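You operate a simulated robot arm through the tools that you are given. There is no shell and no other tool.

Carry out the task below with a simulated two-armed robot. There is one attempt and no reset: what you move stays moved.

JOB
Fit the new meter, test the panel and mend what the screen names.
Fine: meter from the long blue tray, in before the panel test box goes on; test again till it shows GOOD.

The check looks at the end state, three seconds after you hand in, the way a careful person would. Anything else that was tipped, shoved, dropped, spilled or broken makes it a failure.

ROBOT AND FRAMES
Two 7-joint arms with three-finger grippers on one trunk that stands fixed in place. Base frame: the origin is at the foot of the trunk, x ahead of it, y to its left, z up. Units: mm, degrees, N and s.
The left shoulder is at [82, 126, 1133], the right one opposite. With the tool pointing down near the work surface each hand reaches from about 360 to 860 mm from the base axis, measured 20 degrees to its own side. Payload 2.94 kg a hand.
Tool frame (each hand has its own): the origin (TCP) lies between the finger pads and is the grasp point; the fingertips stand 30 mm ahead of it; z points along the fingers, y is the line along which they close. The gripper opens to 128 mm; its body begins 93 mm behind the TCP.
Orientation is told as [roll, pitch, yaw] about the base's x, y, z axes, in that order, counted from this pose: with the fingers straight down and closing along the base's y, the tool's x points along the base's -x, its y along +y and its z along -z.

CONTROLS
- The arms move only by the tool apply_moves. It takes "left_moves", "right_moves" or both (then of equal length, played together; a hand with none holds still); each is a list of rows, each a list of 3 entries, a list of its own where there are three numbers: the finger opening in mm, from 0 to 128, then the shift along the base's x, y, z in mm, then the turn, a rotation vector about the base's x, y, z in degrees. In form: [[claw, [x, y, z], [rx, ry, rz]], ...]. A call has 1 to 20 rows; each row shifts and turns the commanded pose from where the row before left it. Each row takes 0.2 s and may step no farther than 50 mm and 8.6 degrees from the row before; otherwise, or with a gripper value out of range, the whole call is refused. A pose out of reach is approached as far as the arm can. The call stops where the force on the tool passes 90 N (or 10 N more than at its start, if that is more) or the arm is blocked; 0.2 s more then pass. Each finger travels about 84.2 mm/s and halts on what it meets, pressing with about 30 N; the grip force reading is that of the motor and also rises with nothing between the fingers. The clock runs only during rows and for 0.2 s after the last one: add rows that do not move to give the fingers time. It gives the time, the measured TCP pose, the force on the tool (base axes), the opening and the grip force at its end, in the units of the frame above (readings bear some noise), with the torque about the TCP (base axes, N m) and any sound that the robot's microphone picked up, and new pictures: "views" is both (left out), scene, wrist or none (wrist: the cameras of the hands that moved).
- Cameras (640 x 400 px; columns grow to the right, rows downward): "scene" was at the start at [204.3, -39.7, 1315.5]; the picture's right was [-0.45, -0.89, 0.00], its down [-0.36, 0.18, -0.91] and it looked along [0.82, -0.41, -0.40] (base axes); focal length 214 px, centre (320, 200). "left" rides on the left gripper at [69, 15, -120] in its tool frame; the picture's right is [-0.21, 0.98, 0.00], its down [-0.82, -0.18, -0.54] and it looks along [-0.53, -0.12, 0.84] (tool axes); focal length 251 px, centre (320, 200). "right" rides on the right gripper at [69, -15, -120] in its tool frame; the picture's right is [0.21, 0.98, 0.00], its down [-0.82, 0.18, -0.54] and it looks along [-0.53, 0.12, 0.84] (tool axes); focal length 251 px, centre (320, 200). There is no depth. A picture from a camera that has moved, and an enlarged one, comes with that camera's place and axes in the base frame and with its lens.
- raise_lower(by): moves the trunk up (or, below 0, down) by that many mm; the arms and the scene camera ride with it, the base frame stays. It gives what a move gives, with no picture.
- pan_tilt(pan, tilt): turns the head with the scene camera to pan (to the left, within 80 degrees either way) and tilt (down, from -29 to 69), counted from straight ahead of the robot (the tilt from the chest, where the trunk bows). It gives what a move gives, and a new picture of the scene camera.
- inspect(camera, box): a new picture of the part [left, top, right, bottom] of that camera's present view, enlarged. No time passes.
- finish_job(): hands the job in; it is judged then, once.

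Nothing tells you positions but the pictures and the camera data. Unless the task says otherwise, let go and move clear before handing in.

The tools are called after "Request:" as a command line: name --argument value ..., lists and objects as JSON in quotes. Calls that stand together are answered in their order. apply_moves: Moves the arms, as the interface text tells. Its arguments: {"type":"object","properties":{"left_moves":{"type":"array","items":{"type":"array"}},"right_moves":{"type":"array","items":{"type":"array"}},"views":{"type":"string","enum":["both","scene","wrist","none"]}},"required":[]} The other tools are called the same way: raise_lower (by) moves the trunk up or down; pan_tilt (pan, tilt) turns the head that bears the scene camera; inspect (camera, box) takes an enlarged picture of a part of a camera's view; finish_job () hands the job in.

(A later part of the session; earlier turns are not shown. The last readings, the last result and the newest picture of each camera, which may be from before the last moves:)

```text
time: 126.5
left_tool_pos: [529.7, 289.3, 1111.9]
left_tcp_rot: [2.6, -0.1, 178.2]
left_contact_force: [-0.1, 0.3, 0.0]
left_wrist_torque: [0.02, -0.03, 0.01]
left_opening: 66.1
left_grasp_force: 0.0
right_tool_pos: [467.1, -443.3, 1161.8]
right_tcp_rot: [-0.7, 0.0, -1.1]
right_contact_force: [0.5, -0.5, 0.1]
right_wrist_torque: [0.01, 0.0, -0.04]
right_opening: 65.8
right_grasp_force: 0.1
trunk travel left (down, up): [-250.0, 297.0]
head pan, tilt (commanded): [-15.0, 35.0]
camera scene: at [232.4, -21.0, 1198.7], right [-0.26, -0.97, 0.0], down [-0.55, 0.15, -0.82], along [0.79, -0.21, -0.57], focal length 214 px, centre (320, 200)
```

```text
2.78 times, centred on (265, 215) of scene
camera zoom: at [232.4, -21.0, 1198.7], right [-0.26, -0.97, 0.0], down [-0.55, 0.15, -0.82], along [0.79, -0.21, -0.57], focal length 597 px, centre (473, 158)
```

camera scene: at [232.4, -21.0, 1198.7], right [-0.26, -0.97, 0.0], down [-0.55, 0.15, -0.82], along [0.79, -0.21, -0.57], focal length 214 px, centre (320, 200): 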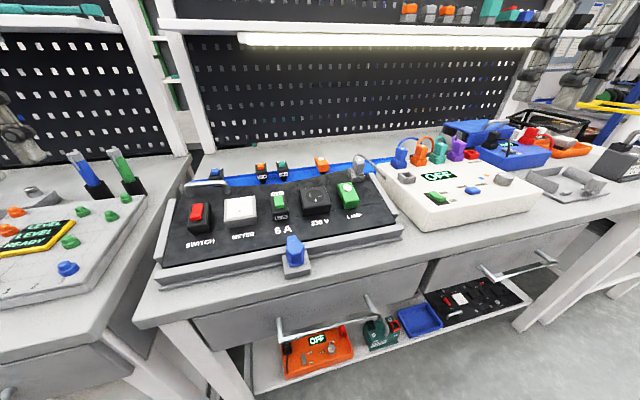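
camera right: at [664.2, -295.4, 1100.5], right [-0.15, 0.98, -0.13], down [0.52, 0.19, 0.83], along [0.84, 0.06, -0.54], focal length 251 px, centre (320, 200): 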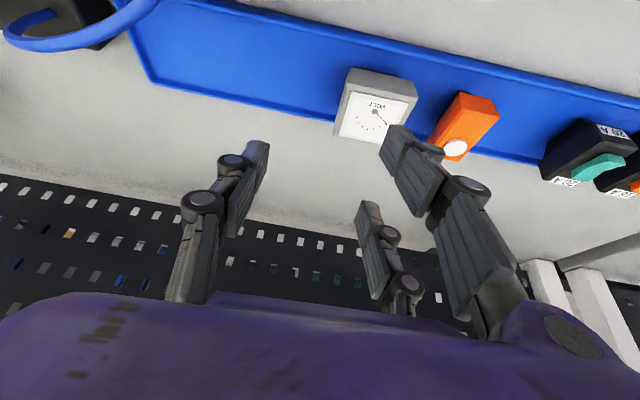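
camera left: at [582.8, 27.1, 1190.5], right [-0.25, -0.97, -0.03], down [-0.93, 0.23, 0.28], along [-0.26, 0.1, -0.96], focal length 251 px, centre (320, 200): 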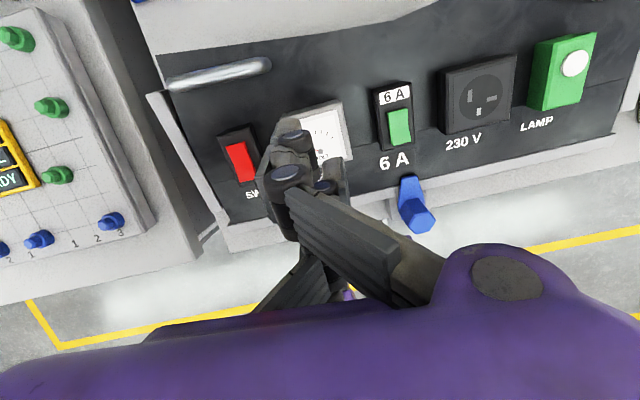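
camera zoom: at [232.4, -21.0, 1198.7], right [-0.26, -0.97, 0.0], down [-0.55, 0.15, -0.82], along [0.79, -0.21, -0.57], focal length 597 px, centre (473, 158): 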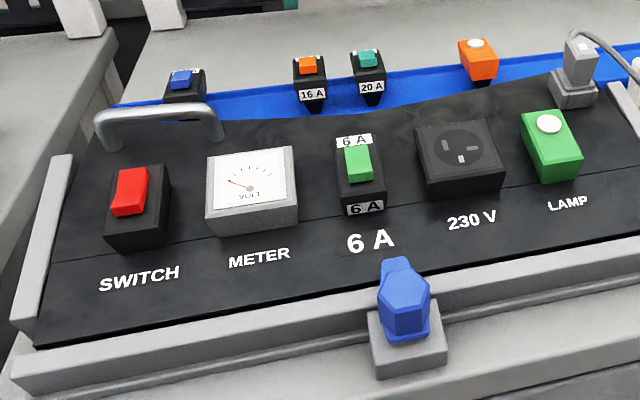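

The meter is installed and aligned. Now a close look at the test box with the right wrist camera.

Request:
apply_moves --right_moves '[[66, [0, 10, -20], [0.7, 0, 1.1]], [66, [0, 10, -20], [0, 0, 0]], [66, [0, 0, 0], [0, 0, 0]]]' --views "wrist"

Request:
inspect --camera "right" --box '[180, 0, 460, 180]'

Request:
inspect --camera "scene" --box '[380, 150, 540, 240]'

```text
time: 127.3
left_tool_pos: [530.7, 289.3, 1111.6]
left_tcp_rot: [2.6, 0.0, 178.1]
left_contact_force: [0.4, -0.2, 0.2]
left_wrist_torque: [-0.01, -0.02, 0.0]
left_opening: 66.2
left_grasp_force: 0.2
right_tool_pos: [467.2, -421.7, 1123.3]
right_tcp_rot: [0.0, -0.1, 0.0]
right_contact_force: [0.0, -0.1, 0.1]
right_wrist_torque: [-0.01, -0.01, 0.0]
right_opening: 66.0
right_grasp_force: 0.0
trunk travel left (down, up): [-250.0, 297.0]
head pan, tilt (commanded): [-15.0, 35.0]
camera right: at [399.1, -436.3, 1243.4], right [-0.22, 0.98, 0.0], down [0.82, 0.18, 0.54], along [0.53, 0.12, -0.84], focal length 251 px, centre (320, 200)
```

right: 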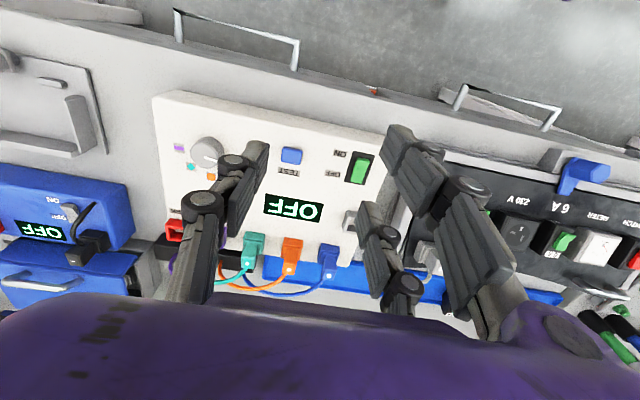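

```text
2.22 times, centred on (320, 90) of right
camera zoom: at [399.1, -436.3, 1243.4], right [-0.22, 0.98, 0.0], down [0.82, 0.18, 0.54], along [0.53, 0.12, -0.84], focal length 559 px, centre (320, 444)
```

zoom: 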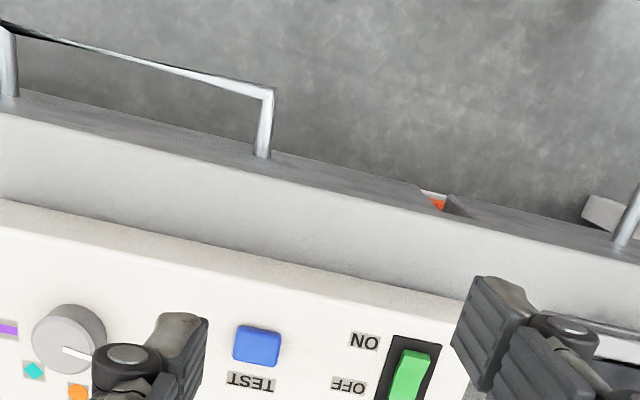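

```text
4.00 times, centred on (460, 195) of scene
camera zoom: at [232.2, -20.8, 1198.8], right [-0.26, -0.97, 0.0], down [-0.55, 0.15, -0.82], along [0.79, -0.21, -0.57], focal length 858 px, centre (-240, 220)
```

zoom: 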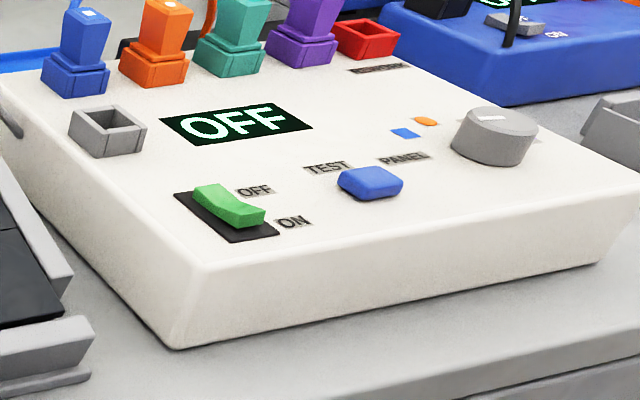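

The rocker has OFF at the far end and ON at the near end, with the display OFF. I'll pitch the right hand forward 30° with nearly closed fingers so one fingertip becomes the lowest point, and bring it above the ON end.

Request:
apply_moves --right_moves '[[40, [10, 10, -15], [0, -7.5, 0]], [14, [15, 15, -20], [0, -7.5, 0]], [14, [15, 15, -20], [0, -7.5, 0]], [14, [15, 13, -20], [0, -7.5, 0]], [14, [0, 0, 0], [0, 0, 0]]]' --views "both"

Request:
inspect --camera "scene" --box '[380, 100, 540, 240]'

```text
time: 128.5
left_tool_pos: [530.3, 288.8, 1111.6]
left_tcp_rot: [2.6, -0.2, 178.0]
left_contact_force: [-0.9, -0.2, 0.2]
left_wrist_torque: [0.02, -0.05, 0.03]
left_opening: 66.0
left_grasp_force: 0.1
right_tool_pos: [523.2, -372.3, 1045.0]
right_tcp_rot: [0.0, -30.1, 0.1]
right_contact_force: [0.1, 0.3, 0.0]
right_wrist_torque: [0.01, 0.02, 0.04]
right_opening: 14.0
right_grasp_force: 0.1
trunk travel left (down, up): [-250.0, 297.0]
head pan, tilt (commanded): [-15.0, 35.0]
camera scene: at [232.3, -21.0, 1198.7], right [-0.26, -0.97, 0.0], down [-0.55, 0.15, -0.82], along [0.79, -0.21, -0.57], focal length 214 px, centre (320, 200)
camera right: at [404.0, -386.4, 1113.8], right [-0.19, 0.98, -0.11], down [0.44, 0.18, 0.88], along [0.88, 0.12, -0.46], focal length 251 px, centre (320, 200)
```

scene: 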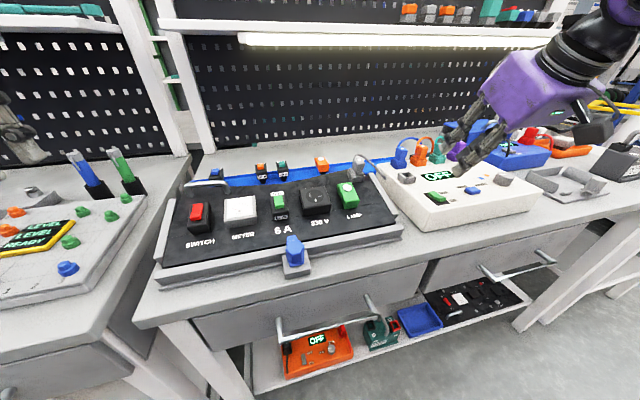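
right: 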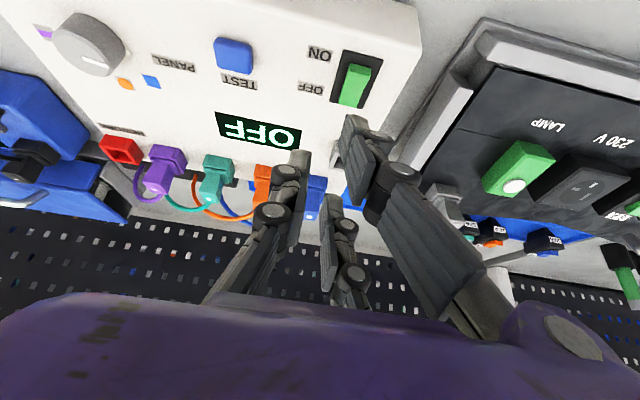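

```text
2.86 times, centred on (460, 170) of scene
camera zoom: at [232.3, -21.0, 1198.7], right [-0.26, -0.97, 0.0], down [-0.55, 0.15, -0.82], along [0.79, -0.21, -0.57], focal length 613 px, centre (-80, 286)
```

zoom: 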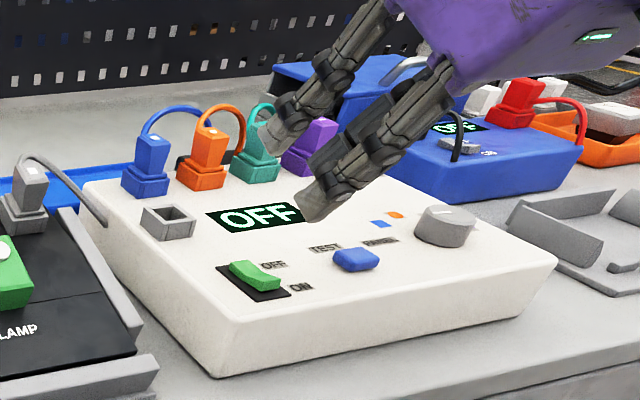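

The tip is almost directly above the ON end. I'll lower it to just above the rocker and check.

Request:
apply_moves --right_moves '[[14, [1, 1.5, -13], [0, 0, 0]], [14, [1, 1.5, -13], [0, 0, 0]], [14, [0, 0, -8], [0, 0, 0]], [14, [0, 0, 0], [0, 0, 0]]]' --views "wrist"

Request:
inspect --camera "scene" --box '[400, 140, 520, 220]'

Request:
inspect --camera "right" --box '[270, 20, 430, 150]'

```text
time: 129.5
left_tool_pos: [530.6, 289.0, 1112.0]
left_tcp_rot: [2.6, -0.1, 178.2]
left_contact_force: [0.3, -0.3, 0.1]
left_wrist_torque: [-0.01, -0.02, -0.01]
left_opening: 65.9
left_grasp_force: 0.1
right_tool_pos: [524.4, -368.5, 1011.1]
right_tcp_rot: [0.0, -30.1, 0.0]
right_contact_force: [-0.7, 0.4, 0.1]
right_wrist_torque: [-0.01, -0.01, -0.01]
right_opening: 14.2
right_grasp_force: 0.1
trunk travel left (down, up): [-250.0, 297.0]
head pan, tilt (commanded): [-15.0, 35.0]
camera right: at [404.9, -382.8, 1081.3], right [-0.19, 0.98, -0.11], down [0.44, 0.18, 0.88], along [0.88, 0.12, -0.46], focal length 251 px, centre (320, 200)
```

right: 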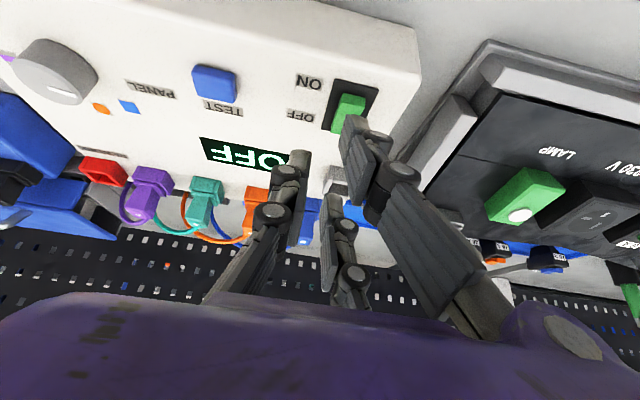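

```text
5.00 times, centred on (460, 180) of scene
camera zoom: at [232.3, -20.9, 1198.7], right [-0.26, -0.97, 0.0], down [-0.55, 0.15, -0.82], along [0.79, -0.21, -0.57], focal length 1072 px, centre (-380, 300)
```

zoom: 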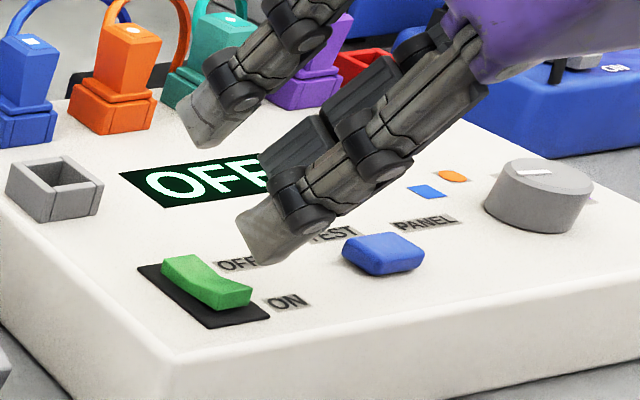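

```text
3.08 times, centred on (350, 85) of right
camera zoom: at [404.9, -382.8, 1081.3], right [-0.19, 0.98, -0.11], down [0.44, 0.18, 0.88], along [0.88, 0.12, -0.46], focal length 774 px, centre (228, 554)
```

zoom: 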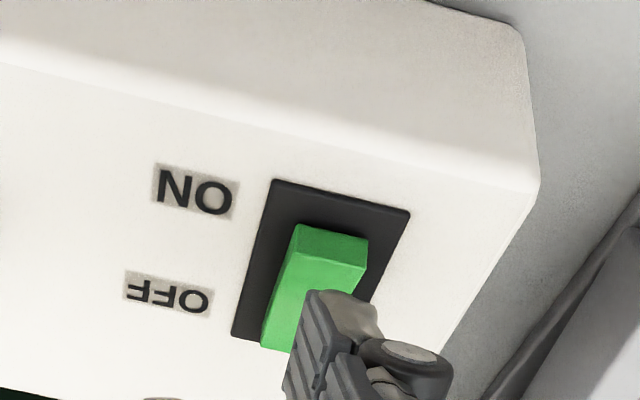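

Request:
apply_moves --right_moves '[[14, [2, -1.5, -5], [0, 0, 0]], [14, [1, 0, -4], [0, 0, 0]], [14, [0, 0, -3], [0, 0, 0]], [14, [0, 0, 0], [0, 0, 0]]]' --views "wrist"

Request:
inspect --camera "scene" --box '[400, 140, 520, 220]'

```text
time: 130.5
left_tool_pos: [530.6, 289.4, 1111.4]
left_tcp_rot: [2.7, -0.1, 178.1]
left_contact_force: [-0.1, 0.2, -0.3]
left_wrist_torque: [-0.01, 0.02, -0.01]
left_opening: 66.3
left_grasp_force: 0.1
right_tool_pos: [527.1, -368.6, 1000.3]
right_tcp_rot: [0.0, -30.2, 0.2]
right_contact_force: [-0.5, 0.5, -0.2]
right_wrist_torque: [0.01, -0.01, -0.01]
right_opening: 14.0
right_grasp_force: 0.0
trunk travel left (down, up): [-250.0, 297.0]
head pan, tilt (commanded): [-15.0, 35.0]
camera right: at [407.9, -383.1, 1069.7], right [-0.19, 0.98, -0.11], down [0.44, 0.18, 0.88], along [0.88, 0.12, -0.46], focal length 251 px, centre (320, 200)
```

right: 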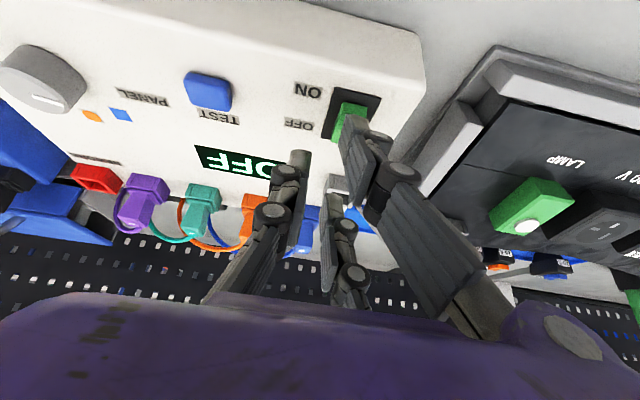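

```text
5.00 times, centred on (460, 180) of scene
camera zoom: at [232.3, -20.9, 1198.7], right [-0.26, -0.97, 0.0], down [-0.55, 0.15, -0.82], along [0.79, -0.21, -0.57], focal length 1072 px, centre (-380, 300)
```

zoom: 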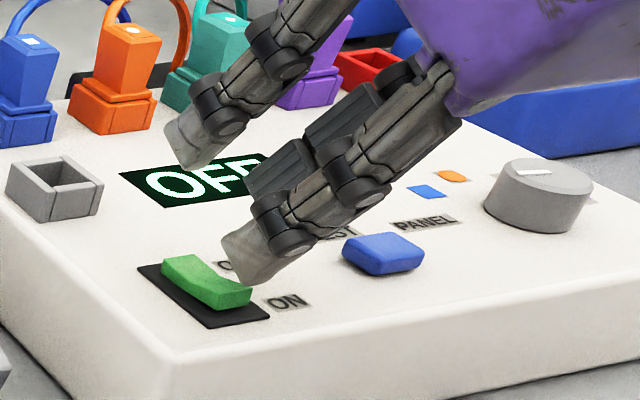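

Request:
apply_moves --right_moves '[[14, [0, 1, -3], [0, 0, 0]], [14, [0, 0, -3], [0, 0, 0]], [14, [0, 0, 0], [0, 0, 0]]]' --views "none"

Request:
inspect --camera "scene" --box '[400, 140, 520, 220]'

Request:
inspect --camera "right" --box '[270, 50, 430, 180]'

```text
time: 131.3
left_tool_pos: [530.4, 288.1, 1111.8]
left_tcp_rot: [2.6, -0.2, 178.1]
left_contact_force: [0.6, -0.6, 0.6]
left_wrist_torque: [-0.02, 0.03, 0.03]
left_opening: 65.9
left_grasp_force: 0.1
right_tool_pos: [525.3, -367.8, 995.7]
right_tcp_rot: [0.0, -30.1, 0.0]
right_contact_force: [-1.1, -0.3, -0.1]
right_wrist_torque: [0.02, -0.02, -0.03]
right_opening: 14.1
right_grasp_force: 0.0
trunk travel left (down, up): [-250.0, 297.0]
head pan, tilt (commanded): [-15.0, 35.0]
```

```text
5.00 times, centred on (460, 180) of scene
camera zoom: at [232.3, -20.9, 1198.7], right [-0.26, -0.97, 0.0], down [-0.55, 0.15, -0.82], along [0.79, -0.21, -0.57], focal length 1072 px, centre (-380, 300)
```

zoom: 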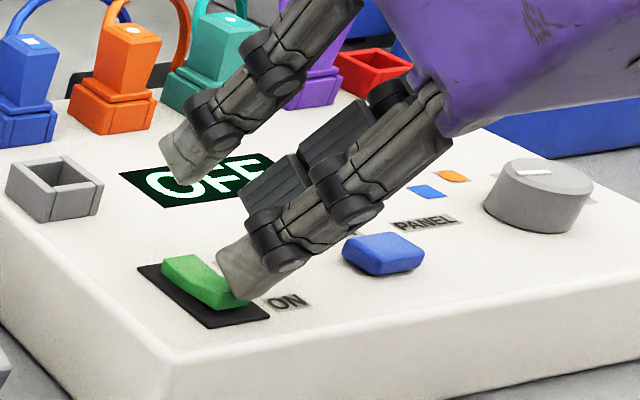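

```text
3.08 times, centred on (350, 115) of right
camera zoom: at [407.0, -381.9, 1063.7], right [-0.19, 0.98, -0.11], down [0.44, 0.18, 0.88], along [0.88, 0.12, -0.46], focal length 774 px, centre (228, 462)
```

zoom: 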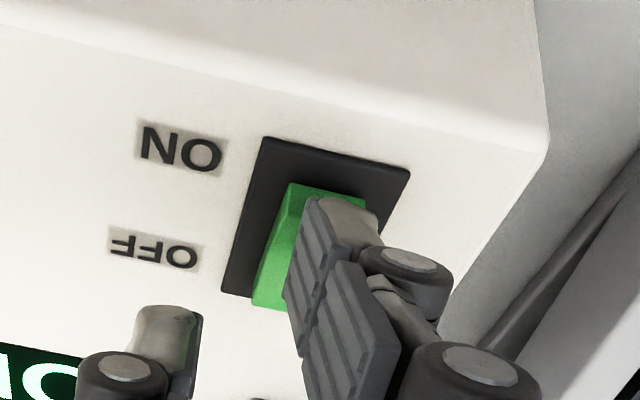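

Request:
apply_moves --right_moves '[[14, [0, 0, -2.5], [0, 0, 0]], [14, [0, 0, -2.5], [0, 0, 0]], [14, [0, 0, 0], [0, 0, 0]]]' --views "none"

Request:
inspect --camera "scene" --box '[400, 140, 520, 220]'

```text
time: 132.1
left_tool_pos: [530.6, 288.2, 1111.2]
left_tcp_rot: [2.6, -0.1, 178.2]
left_contact_force: [0.4, -1.0, -0.2]
left_wrist_torque: [0.0, -0.01, 0.03]
left_opening: 65.9
left_grasp_force: 0.0
right_tool_pos: [525.3, -368.0, 989.5]
right_tcp_rot: [0.1, -30.1, 0.0]
right_contact_force: [0.4, 0.0, 0.6]
right_wrist_torque: [0.02, -0.03, 0.01]
right_opening: 14.2
right_grasp_force: 0.1
trunk travel left (down, up): [-250.0, 297.0]
head pan, tilt (commanded): [-15.0, 35.0]
```

```text
5.00 times, centred on (460, 180) of scene
camera zoom: at [232.2, -20.9, 1198.7], right [-0.26, -0.97, 0.0], down [-0.55, 0.15, -0.82], along [0.79, -0.21, -0.57], focal length 1072 px, centre (-380, 300)
```

zoom: 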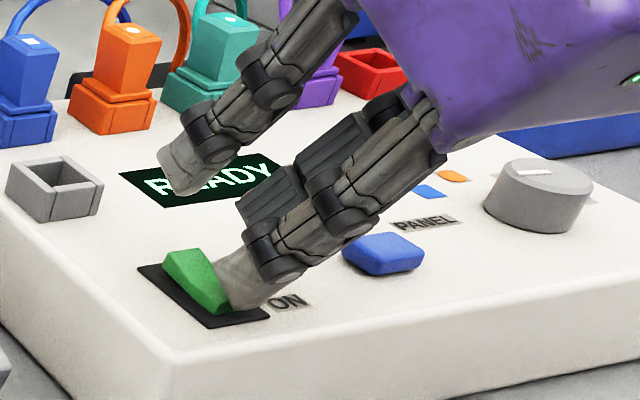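

The rocker switched over and the display reads READY. Now I'll lift and move over the blue TEST button.

Request:
apply_moves --right_moves '[[14, [0, 0, 15], [0, 0, 0]], [14, [0, 0, 18], [0, 0, 0]], [14, [3, -28, 0], [0, 0, 0]], [14, [3, -28, 0], [0, 0, 0]], [14, [4, -28, 0], [0, 0, 0]], [14, [0, 0, -8], [0, 0, 0]], [14, [0, 0, 0], [0, 0, 0]]]' --views "wrist"

Request:
inspect --camera "scene" --box '[400, 140, 540, 225]'

Request:
inspect --camera "right" --box '[270, 30, 430, 160]'

```text
time: 133.7
left_tool_pos: [530.0, 288.4, 1112.1]
left_tcp_rot: [2.6, -0.2, 178.1]
left_contact_force: [0.5, -0.1, -0.6]
left_wrist_torque: [0.04, -0.06, -0.02]
left_opening: 66.0
left_grasp_force: 0.1
right_tool_pos: [535.8, -452.0, 1014.1]
right_tcp_rot: [0.0, -30.2, 0.0]
right_contact_force: [0.2, -0.8, 0.3]
right_wrist_torque: [-0.03, -0.01, 0.0]
right_opening: 14.0
right_grasp_force: 0.1
trunk travel left (down, up): [-250.0, 297.0]
head pan, tilt (commanded): [-15.0, 35.0]
camera right: at [416.9, -466.6, 1083.2], right [-0.19, 0.98, -0.11], down [0.44, 0.18, 0.88], along [0.88, 0.12, -0.46], focal length 251 px, centre (320, 200)
```

right: 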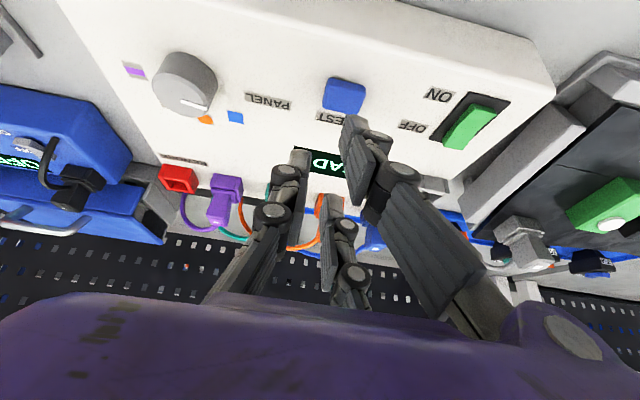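

```text
4.57 times, centred on (470, 182) of scene
camera zoom: at [232.2, -21.1, 1198.7], right [-0.26, -0.97, 0.0], down [-0.55, 0.15, -0.82], along [0.79, -0.21, -0.57], focal length 980 px, centre (-366, 280)
```

zoom: 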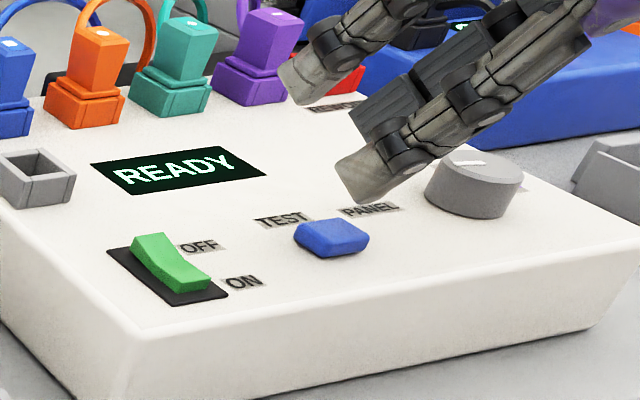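

```text
3.08 times, centred on (350, 95) of right
camera zoom: at [416.9, -466.6, 1083.2], right [-0.19, 0.98, -0.11], down [0.44, 0.18, 0.88], along [0.88, 0.12, -0.46], focal length 774 px, centre (228, 523)
```

zoom: 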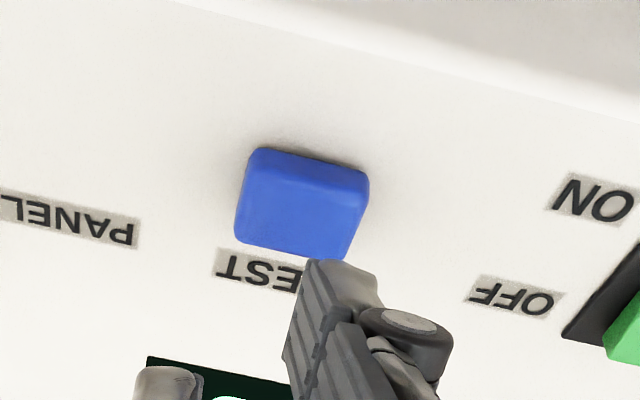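

READY is shown. Combining both views, the tip is at about [513, -439, 979] and the button top at [528, -445, 947]. I'll shift accordingly and lower.

Request:
apply_moves --right_moves '[[14, [14.5, -6, -5], [0, 0, 0]], [14, [0, 0, -10], [0, 0, 0]], [14, [0, 0, -8], [0, 0, 0]], [14, [0, 0, 0], [0, 0, 0]]]' --views "none"

Request:
inspect --camera "scene" --box '[400, 140, 540, 225]'

Request:
inspect --camera "right" --box '[270, 30, 430, 160]'

```text
time: 134.7
left_tool_pos: [530.6, 287.1, 1111.4]
left_tcp_rot: [2.6, 0.0, 178.1]
left_contact_force: [0.7, 0.6, -0.1]
left_wrist_torque: [0.0, -0.02, -0.01]
left_opening: 66.4
left_grasp_force: 0.0
right_tool_pos: [550.6, -456.2, 992.4]
right_tcp_rot: [0.0, -30.1, 0.1]
right_contact_force: [0.3, 0.2, 1.1]
right_wrist_torque: [0.0, 0.02, -0.01]
right_opening: 14.0
right_grasp_force: 0.1
trunk travel left (down, up): [-250.0, 297.0]
head pan, tilt (commanded): [-15.0, 35.0]
```

```text
4.57 times, centred on (470, 182) of scene
camera zoom: at [232.1, -20.8, 1198.8], right [-0.26, -0.97, 0.0], down [-0.55, 0.15, -0.82], along [0.79, -0.21, -0.57], focal length 980 px, centre (-366, 280)
```

zoom: 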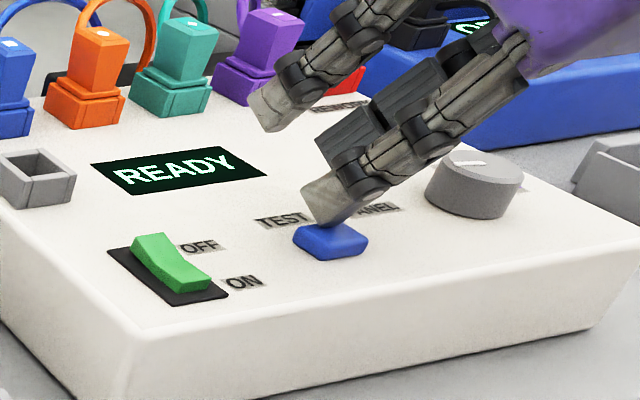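

```text
3.08 times, centred on (350, 95) of right
camera zoom: at [431.7, -472.2, 1061.2], right [-0.19, 0.98, -0.11], down [0.44, 0.18, 0.88], along [0.88, 0.12, -0.46], focal length 774 px, centre (228, 523)
```

zoom: 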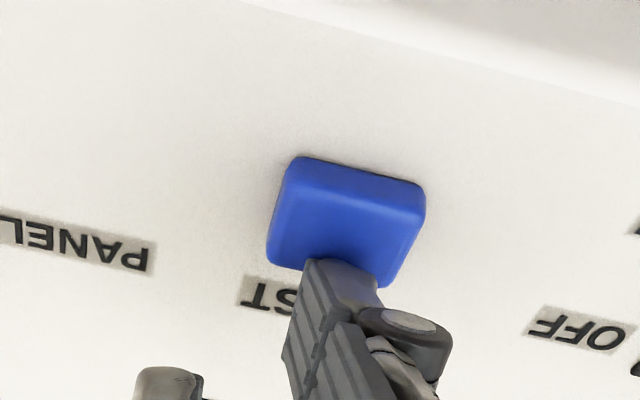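

Request:
apply_moves --right_moves '[[14, [-1, 0, -4], [0, 0, 0]], [14, [0, 0, -4], [0, 0, 0]], [14, [0, 0, 0], [0, 0, 0]]]' --views "none"

Request:
inspect --camera "scene" --box '[400, 140, 540, 225]'

```text
time: 135.5
left_tool_pos: [529.3, 289.7, 1111.8]
left_tcp_rot: [2.6, 0.1, 178.1]
left_contact_force: [0.2, 0.3, 0.2]
left_wrist_torque: [0.0, -0.01, -0.03]
left_opening: 65.9
left_grasp_force: 0.0
right_tool_pos: [551.2, -456.6, 986.5]
right_tcp_rot: [-0.1, -30.3, 0.0]
right_contact_force: [2.6, -0.2, 13.8]
right_wrist_torque: [0.11, 0.12, 0.07]
right_opening: 12.4
right_grasp_force: 0.0
trunk travel left (down, up): [-250.0, 297.0]
head pan, tilt (commanded): [-15.0, 35.0]
heard: click
```

```text
4.57 times, centred on (470, 182) of scene
camera zoom: at [231.5, -20.1, 1199.0], right [-0.26, -0.97, 0.0], down [-0.55, 0.15, -0.82], along [0.79, -0.21, -0.57], focal length 980 px, centre (-366, 280)
```

zoom: 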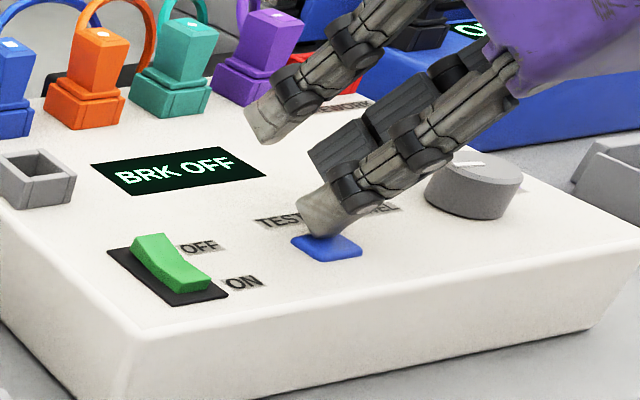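

The test ran: the screen reads "BRK OFF" – the breaker is off and must be switched on. I'll raise the right hand and study the breaker's rocker.

Request:
apply_moves --right_moves '[[14, [0, 0, 12], [0, 0, 0]], [14, [-10, -10, 30], [0, 0, 0]], [14, [-20, -20, 40], [0, 0, 0]], [14, [0, 0, 0], [0, 0, 0]]]' --views "none"

Request:
inspect --camera "scene" --box '[255, 170, 315, 230]'

Request:
inspect --camera "scene" --box '[180, 190, 270, 250]'

Request:
inspect --camera "scene" --box '[400, 150, 520, 225]'

Request:
inspect --camera "scene" --box '[190, 150, 300, 200]'

```text
time: 136.5
left_tool_pos: [531.4, 289.2, 1110.8]
left_tcp_rot: [2.6, -0.1, 178.1]
left_contact_force: [-0.2, -0.2, 0.6]
left_wrist_torque: [-0.02, 0.03, 0.01]
left_opening: 65.8
left_grasp_force: 0.0
right_tool_pos: [521.8, -489.8, 1063.9]
right_tcp_rot: [0.0, -30.2, 0.0]
right_contact_force: [1.0, 0.4, -0.2]
right_wrist_torque: [-0.01, 0.0, 0.03]
right_opening: 13.8
right_grasp_force: 0.1
trunk travel left (down, up): [-250.0, 297.0]
head pan, tilt (commanded): [-15.0, 35.0]
```

```text
6.67 times, centred on (285, 200) of scene
camera zoom: at [232.9, -20.9, 1198.6], right [-0.26, -0.97, 0.0], down [-0.55, 0.15, -0.82], along [0.79, -0.21, -0.57], focal length 1430 px, centre (553, 200)
```

zoom: 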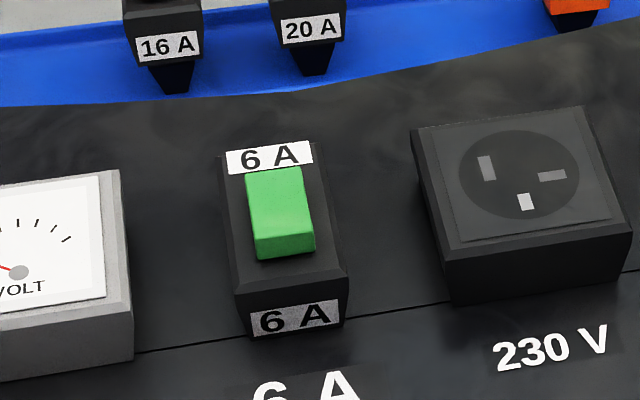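

```text
6.67 times, centred on (225, 220) of scene
camera zoom: at [232.9, -20.9, 1198.6], right [-0.26, -0.97, 0.0], down [-0.55, 0.15, -0.82], along [0.79, -0.21, -0.57], focal length 1430 px, centre (953, 67)
```

zoom: 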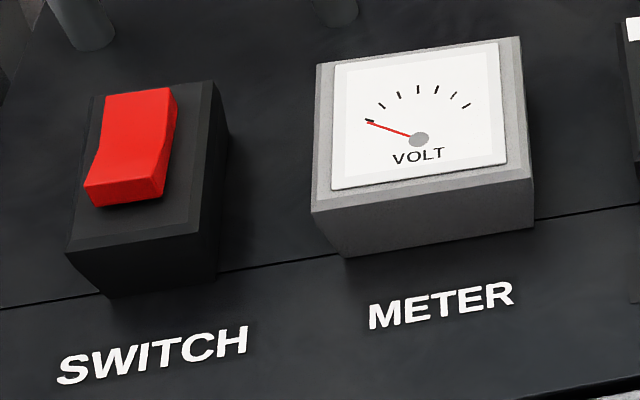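

```text
5.33 times, centred on (460, 188) of scene
camera zoom: at [232.9, -20.9, 1198.6], right [-0.26, -0.97, 0.0], down [-0.55, 0.15, -0.82], along [0.79, -0.21, -0.57], focal length 1144 px, centre (-427, 267)
```

zoom: 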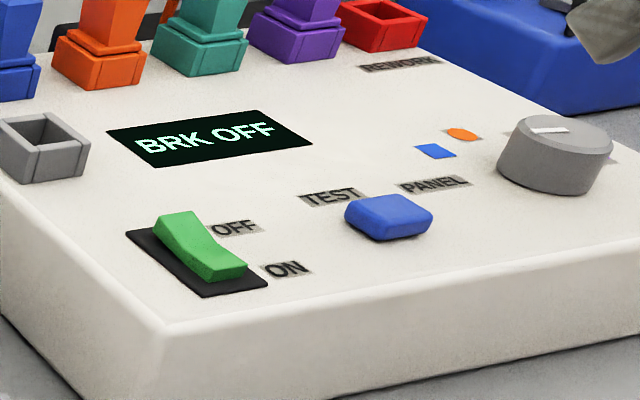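

```text
5.82 times, centred on (245, 175) of scene
camera zoom: at [232.9, -20.9, 1198.6], right [-0.26, -0.97, 0.0], down [-0.55, 0.15, -0.82], along [0.79, -0.21, -0.57], focal length 1248 px, centre (756, 346)
```

zoom: 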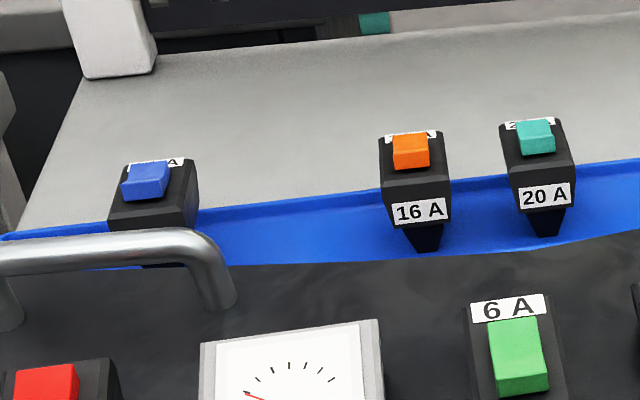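

The breaker's green rocker has its near end raised, like the box's switch was when OFF. I'll use the left hand's lowest fingertip (30° tilt, nearly closed) to press the rocker's near end at about [558, -31, 966].

Request:
apply_moves --left_moves '[[40, [5, -35, 0], [2.6, -7.5, 1.9]], [14, [5, -38, 0], [0, -7.5, 0]], [14, [5, -38, 0], [0, -7.5, 0]], [14, [5, -38, 0], [0, -7.5, 0]], [14, [5, -38, -5], [0, 0, 0]], [14, [5, -40, -10], [0, 0, 0]], [14, [10, -40, -15], [0, 0, 0]], [14, [10, -40, -20], [0, 0, 0]], [14, [0, 0, 0], [0, 0, 0]]]' --views "both"

Request:
inspect --camera "scene" --box '[230, 110, 330, 230]'

Request:
inspect --camera "left" --box '[200, 60, 440, 260]'

```text
time: 138.5
left_tool_pos: [582.2, -18.0, 1066.1]
left_tcp_rot: [-0.2, 29.9, 179.8]
left_contact_force: [0.6, -0.5, -0.2]
left_wrist_torque: [-0.02, -0.01, -0.01]
left_opening: 13.9
left_grasp_force: 0.1
right_tool_pos: [521.7, -489.1, 1064.6]
right_tcp_rot: [0.0, -30.1, 0.1]
right_contact_force: [0.1, -0.1, -0.3]
right_wrist_torque: [0.01, 0.02, -0.01]
right_opening: 13.8
right_grasp_force: 0.1
trunk travel left (down, up): [-250.0, 297.0]
head pan, tilt (commanded): [-15.0, 35.0]
camera scene: at [231.9, -20.3, 1198.8], right [-0.26, -0.97, 0.0], down [-0.55, 0.15, -0.82], along [0.79, -0.21, -0.57], focal length 214 px, centre (320, 200)
camera left: at [581.3, -32.2, 1204.1], right [-0.19, -0.98, -0.11], down [-0.98, 0.18, 0.06], along [-0.04, 0.12, -0.99], focal length 251 px, centre (320, 200)
```

scene: 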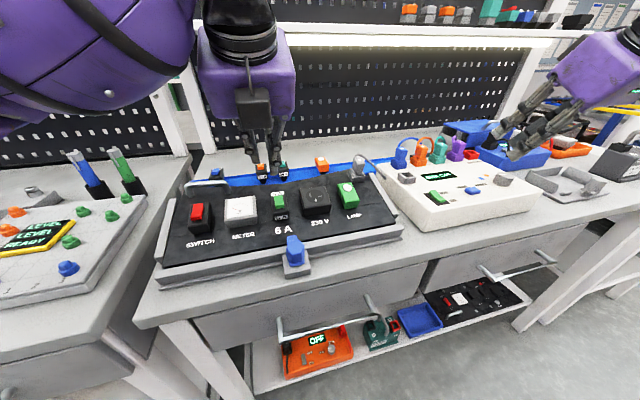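
left: 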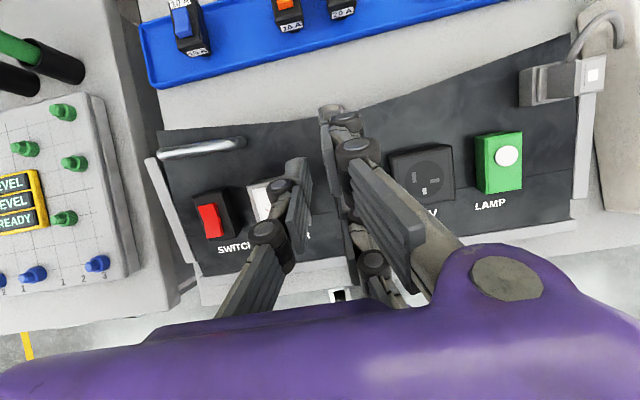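

```text
3.33 times, centred on (280, 170) of scene
camera zoom: at [231.9, -20.3, 1198.8], right [-0.26, -0.97, 0.0], down [-0.55, 0.15, -0.82], along [0.79, -0.21, -0.57], focal length 715 px, centre (453, 300)
```

zoom: 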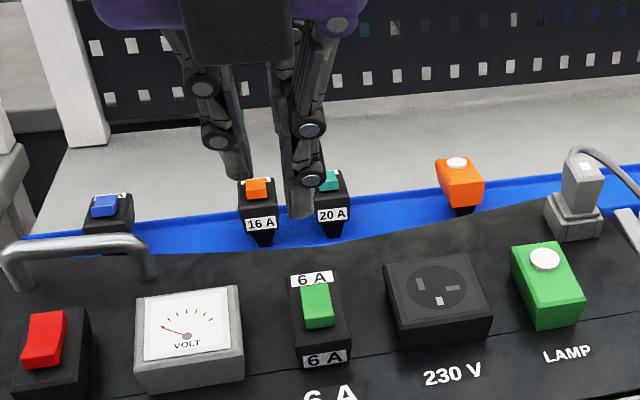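

```text
2.00 times, centred on (320, 160) of left
camera zoom: at [581.3, -32.2, 1204.1], right [-0.19, -0.98, -0.11], down [-0.98, 0.18, 0.06], along [-0.04, 0.12, -0.99], focal length 503 px, centre (320, 280)
```

zoom: 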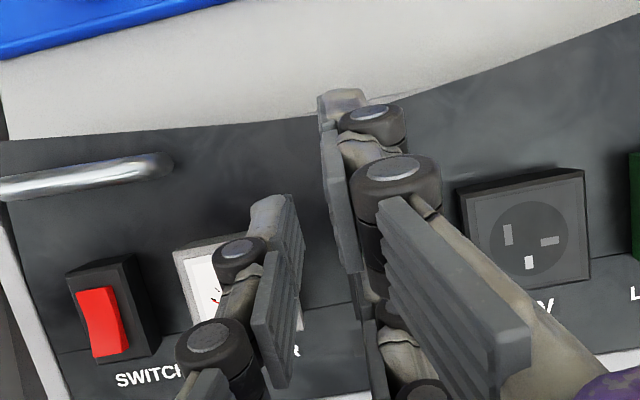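

The fingertip is right above the rocker's near end. Lowering.

Request:
apply_moves --left_moves '[[14, [0, 0, -20], [0, 0, 0]], [14, [0, 0, -18], [0, 0, 0]], [14, [0, 0, -10], [0, 0, 0]], [14, [0, 0, 0], [0, 0, 0]]]' --views "none"

Request:
inspect --camera "scene" --box '[235, 150, 325, 230]'

Request:
inspect --camera "left" --box '[200, 60, 440, 260]'

```text
time: 139.5
left_tool_pos: [582.6, -18.2, 1017.0]
left_tcp_rot: [-0.1, 29.9, 179.8]
left_contact_force: [0.2, -0.6, 1.1]
left_wrist_torque: [0.01, 0.01, 0.0]
left_opening: 14.0
left_grasp_force: 0.0
right_tool_pos: [520.6, -488.8, 1065.1]
right_tcp_rot: [0.0, -30.1, 0.0]
right_contact_force: [-0.5, 0.0, 0.0]
right_wrist_torque: [0.0, -0.01, -0.01]
right_opening: 14.0
right_grasp_force: 0.1
trunk travel left (down, up): [-250.0, 297.0]
head pan, tilt (commanded): [-15.0, 35.0]
```

```text
5.00 times, centred on (280, 190) of scene
camera zoom: at [232.2, -21.0, 1198.7], right [-0.26, -0.97, 0.0], down [-0.55, 0.15, -0.82], along [0.79, -0.21, -0.57], focal length 1072 px, centre (520, 250)
```

zoom: 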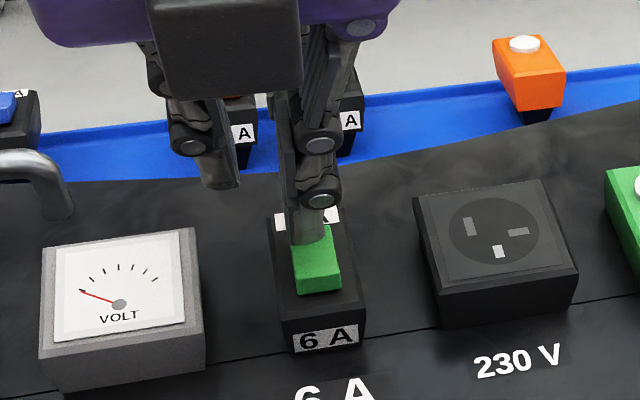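

```text
2.00 times, centred on (320, 160) of left
camera zoom: at [582.8, -32.3, 1155.5], right [-0.19, -0.98, -0.11], down [-0.98, 0.18, 0.06], along [-0.04, 0.12, -0.99], focal length 503 px, centre (320, 280)
```

zoom: 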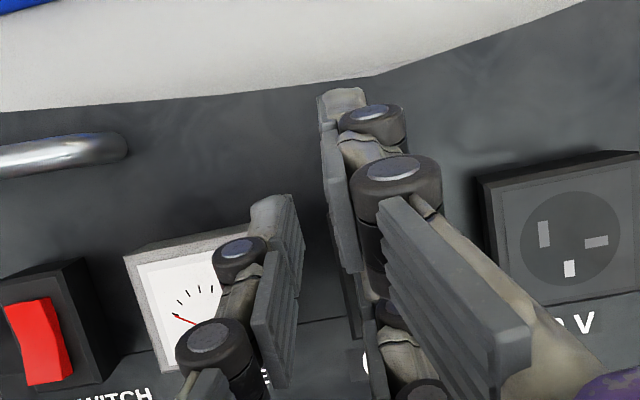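

Request:
apply_moves --left_moves '[[14, [1.5, -2, -8], [0, 0, 0]], [14, [0, 0, -4], [0, 0, 0]], [14, [0, 0, -3], [0, 0, 0]], [14, [0, 0, 0], [0, 0, 0]]]' --views "none"

Request:
inspect --camera "scene" --box '[235, 150, 325, 230]'

```text
time: 140.5
left_tool_pos: [582.0, -21.9, 1002.2]
left_tcp_rot: [-0.4, 29.9, 179.6]
left_contact_force: [-2.9, -11.6, 18.8]
left_wrist_torque: [-0.52, 0.55, 0.2]
left_opening: 25.2
left_grasp_force: 5.0
right_tool_pos: [518.8, -489.9, 1066.0]
right_tcp_rot: [0.1, -30.3, -0.1]
right_contact_force: [0.3, 0.6, -0.2]
right_wrist_torque: [0.0, -0.01, -0.02]
right_opening: 13.5
right_grasp_force: 0.0
trunk travel left (down, up): [-250.0, 297.0]
head pan, tilt (commanded): [-15.0, 35.0]
```

```text
5.00 times, centred on (280, 190) of scene
camera zoom: at [230.3, -22.3, 1199.0], right [-0.26, -0.97, 0.0], down [-0.55, 0.15, -0.82], along [0.79, -0.21, -0.57], focal length 1072 px, centre (520, 250)
```

zoom: 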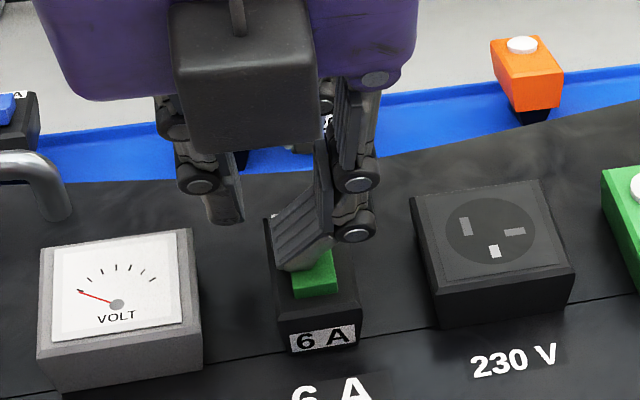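

The finger slid on the rocker and bent sideways. I'll back off immediately and reposition.

Request:
apply_moves --left_moves '[[14, [0, 0, 8], [0, 0, 0]], [14, [0, 0, 12], [0, 0, 0]], [14, [0, 0, 0], [0, 0, 0]]]' --views "none"

Request:
inspect --camera "scene" --box '[235, 150, 325, 230]'

```text
time: 141.3
left_tool_pos: [585.2, -18.9, 1021.1]
left_tcp_rot: [-0.3, 29.8, 179.8]
left_contact_force: [0.1, 0.7, -0.4]
left_wrist_torque: [-0.03, 0.03, -0.02]
left_opening: 14.5
left_grasp_force: 0.6
right_tool_pos: [521.3, -488.8, 1063.8]
right_tcp_rot: [0.0, -30.1, -0.1]
right_contact_force: [0.7, 0.0, 0.1]
right_wrist_torque: [0.01, 0.01, -0.02]
right_opening: 14.0
right_grasp_force: 0.0
trunk travel left (down, up): [-250.0, 297.0]
head pan, tilt (commanded): [-15.0, 35.0]
```

```text
5.00 times, centred on (280, 190) of scene
camera zoom: at [232.7, -20.7, 1198.6], right [-0.26, -0.97, 0.0], down [-0.55, 0.15, -0.82], along [0.79, -0.21, -0.57], focal length 1072 px, centre (520, 250)
```

zoom: 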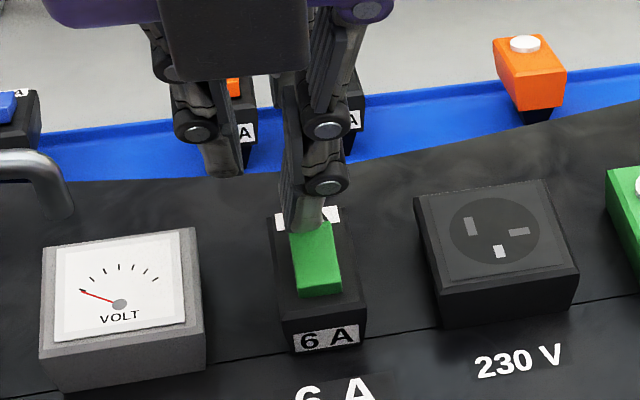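

Request:
apply_moves --left_moves '[[14, [-6, -2, 0], [0, 0, 0]], [14, [-5, -2, 0], [0, 0, 0]], [14, [0, 0, -8], [0, 0, 0]], [14, [0, 0, 0], [0, 0, 0]]]' --views "none"

Request:
inspect --camera "scene" --box '[235, 150, 325, 230]'

```text
time: 142.3
left_tool_pos: [572.1, -23.4, 1015.5]
left_tcp_rot: [-0.2, 29.8, 179.9]
left_contact_force: [0.3, -0.1, 0.7]
left_wrist_torque: [0.0, 0.02, -0.05]
left_opening: 14.0
left_grasp_force: 0.1
right_tool_pos: [520.7, -488.9, 1064.0]
right_tcp_rot: [0.1, -30.2, -0.1]
right_contact_force: [0.3, -0.6, -0.2]
right_wrist_torque: [0.0, 0.02, -0.02]
right_opening: 13.8
right_grasp_force: 0.1
trunk travel left (down, up): [-250.0, 297.0]
head pan, tilt (commanded): [-15.0, 35.0]
```

```text
5.00 times, centred on (280, 190) of scene
camera zoom: at [232.1, -21.0, 1198.8], right [-0.26, -0.97, 0.0], down [-0.55, 0.15, -0.82], along [0.79, -0.21, -0.57], focal length 1072 px, centre (520, 250)
```

zoom: 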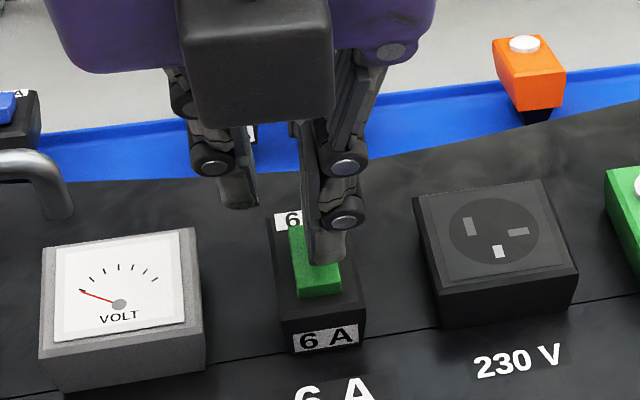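

Request:
apply_moves --left_moves '[[14, [3, 2, -5], [0, 0, 0]], [14, [0, 0, -4], [0, 0, 0]], [14, [0, 0, 0], [0, 0, 0]]]' --views "none"

Request:
inspect --camera "scene" --box '[255, 180, 315, 225]'

```text
time: 143.1
left_tool_pos: [575.0, -21.6, 1007.4]
left_tcp_rot: [0.1, 30.2, 179.9]
left_contact_force: [0.8, -4.5, 20.7]
left_wrist_torque: [-0.32, 0.34, 0.03]
left_opening: 13.7
left_grasp_force: 0.1
right_tool_pos: [520.0, -490.2, 1066.2]
right_tcp_rot: [0.0, -30.1, 0.0]
right_contact_force: [0.6, 0.3, 0.2]
right_wrist_torque: [-0.03, 0.02, -0.01]
right_opening: 14.0
right_grasp_force: 0.0
trunk travel left (down, up): [-250.0, 297.0]
head pan, tilt (commanded): [-15.0, 35.0]
```

```text
8.89 times, centred on (285, 202) of scene
camera zoom: at [230.8, -21.2, 1199.2], right [-0.26, -0.97, 0.0], down [-0.55, 0.15, -0.82], along [0.79, -0.21, -0.57], focal length 1906 px, centre (631, 178)
```

zoom: 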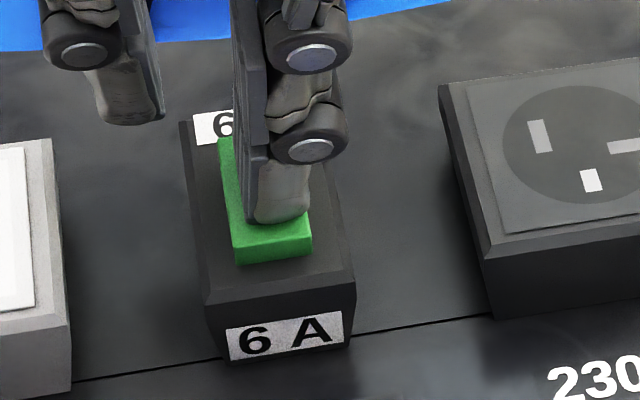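

I'm pressing the near end with about 20 N and it doesn't move, so it may already be down at that end. I'll back off and inspect the rocker closely before pressing anywhere else.

Request:
apply_moves --left_moves '[[14, [0, 0, 12], [0, 0, 0]], [14, [-5, 15, 30], [0, 0, 0]], [14, [-15, 40, 20], [0, 0, 0]], [14, [-15, 40, 10], [0, 0, 0]], [14, [0, 0, 0], [0, 0, 0]]]' --views "wrist"

Request:
inspect --camera "left" --box '[380, 100, 480, 200]'

Request:
inspect --camera "scene" --box '[265, 185, 300, 222]'

Request:
inspect --camera "scene" --box '[180, 195, 225, 240]'

```text
time: 144.3
left_tool_pos: [540.6, 72.2, 1075.1]
left_tcp_rot: [-0.3, 29.8, 179.7]
left_contact_force: [-0.2, -0.6, 0.6]
left_wrist_torque: [0.01, 0.04, -0.02]
left_opening: 13.9
left_grasp_force: 0.2
right_tool_pos: [520.7, -490.2, 1064.5]
right_tcp_rot: [0.0, -30.0, 0.0]
right_contact_force: [0.8, 0.5, 0.1]
right_wrist_torque: [-0.02, -0.05, 0.03]
right_opening: 13.8
right_grasp_force: 0.1
trunk travel left (down, up): [-250.0, 297.0]
head pan, tilt (commanded): [-15.0, 35.0]
camera left: at [542.3, 57.0, 1213.2], right [-0.19, -0.98, -0.11], down [-0.98, 0.18, 0.06], along [-0.04, 0.12, -0.99], focal length 251 px, centre (320, 200)
```

left: 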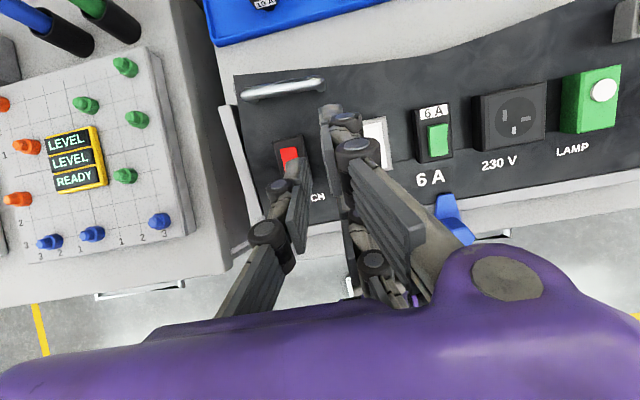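

```text
4.00 times, centred on (430, 150) of left
camera zoom: at [542.3, 57.0, 1213.2], right [-0.19, -0.98, -0.11], down [-0.98, 0.18, 0.06], along [-0.04, 0.12, -0.99], focal length 1006 px, centre (-120, 400)
```

zoom: 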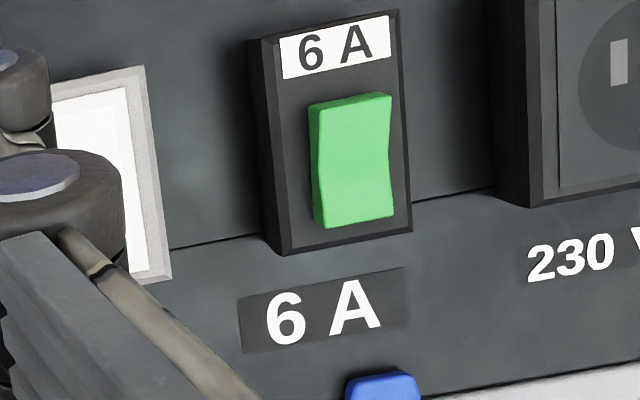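

```text
10.81 times, centred on (282, 204) of scene
camera zoom: at [232.7, -21.4, 1198.6], right [-0.26, -0.97, 0.0], down [-0.55, 0.15, -0.82], along [0.79, -0.21, -0.57], focal length 2319 px, centre (725, 162)
```

zoom: 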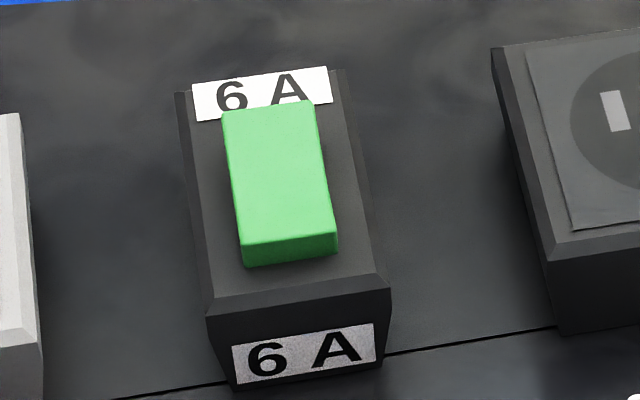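

```text
8.89 times, centred on (202, 218) of scene
camera zoom: at [232.7, -21.4, 1198.6], right [-0.26, -0.97, 0.0], down [-0.55, 0.15, -0.82], along [0.79, -0.21, -0.57], focal length 1906 px, centre (1364, 44)
```

zoom: 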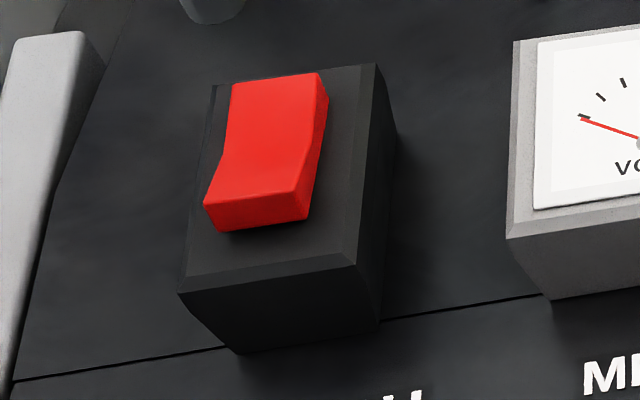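

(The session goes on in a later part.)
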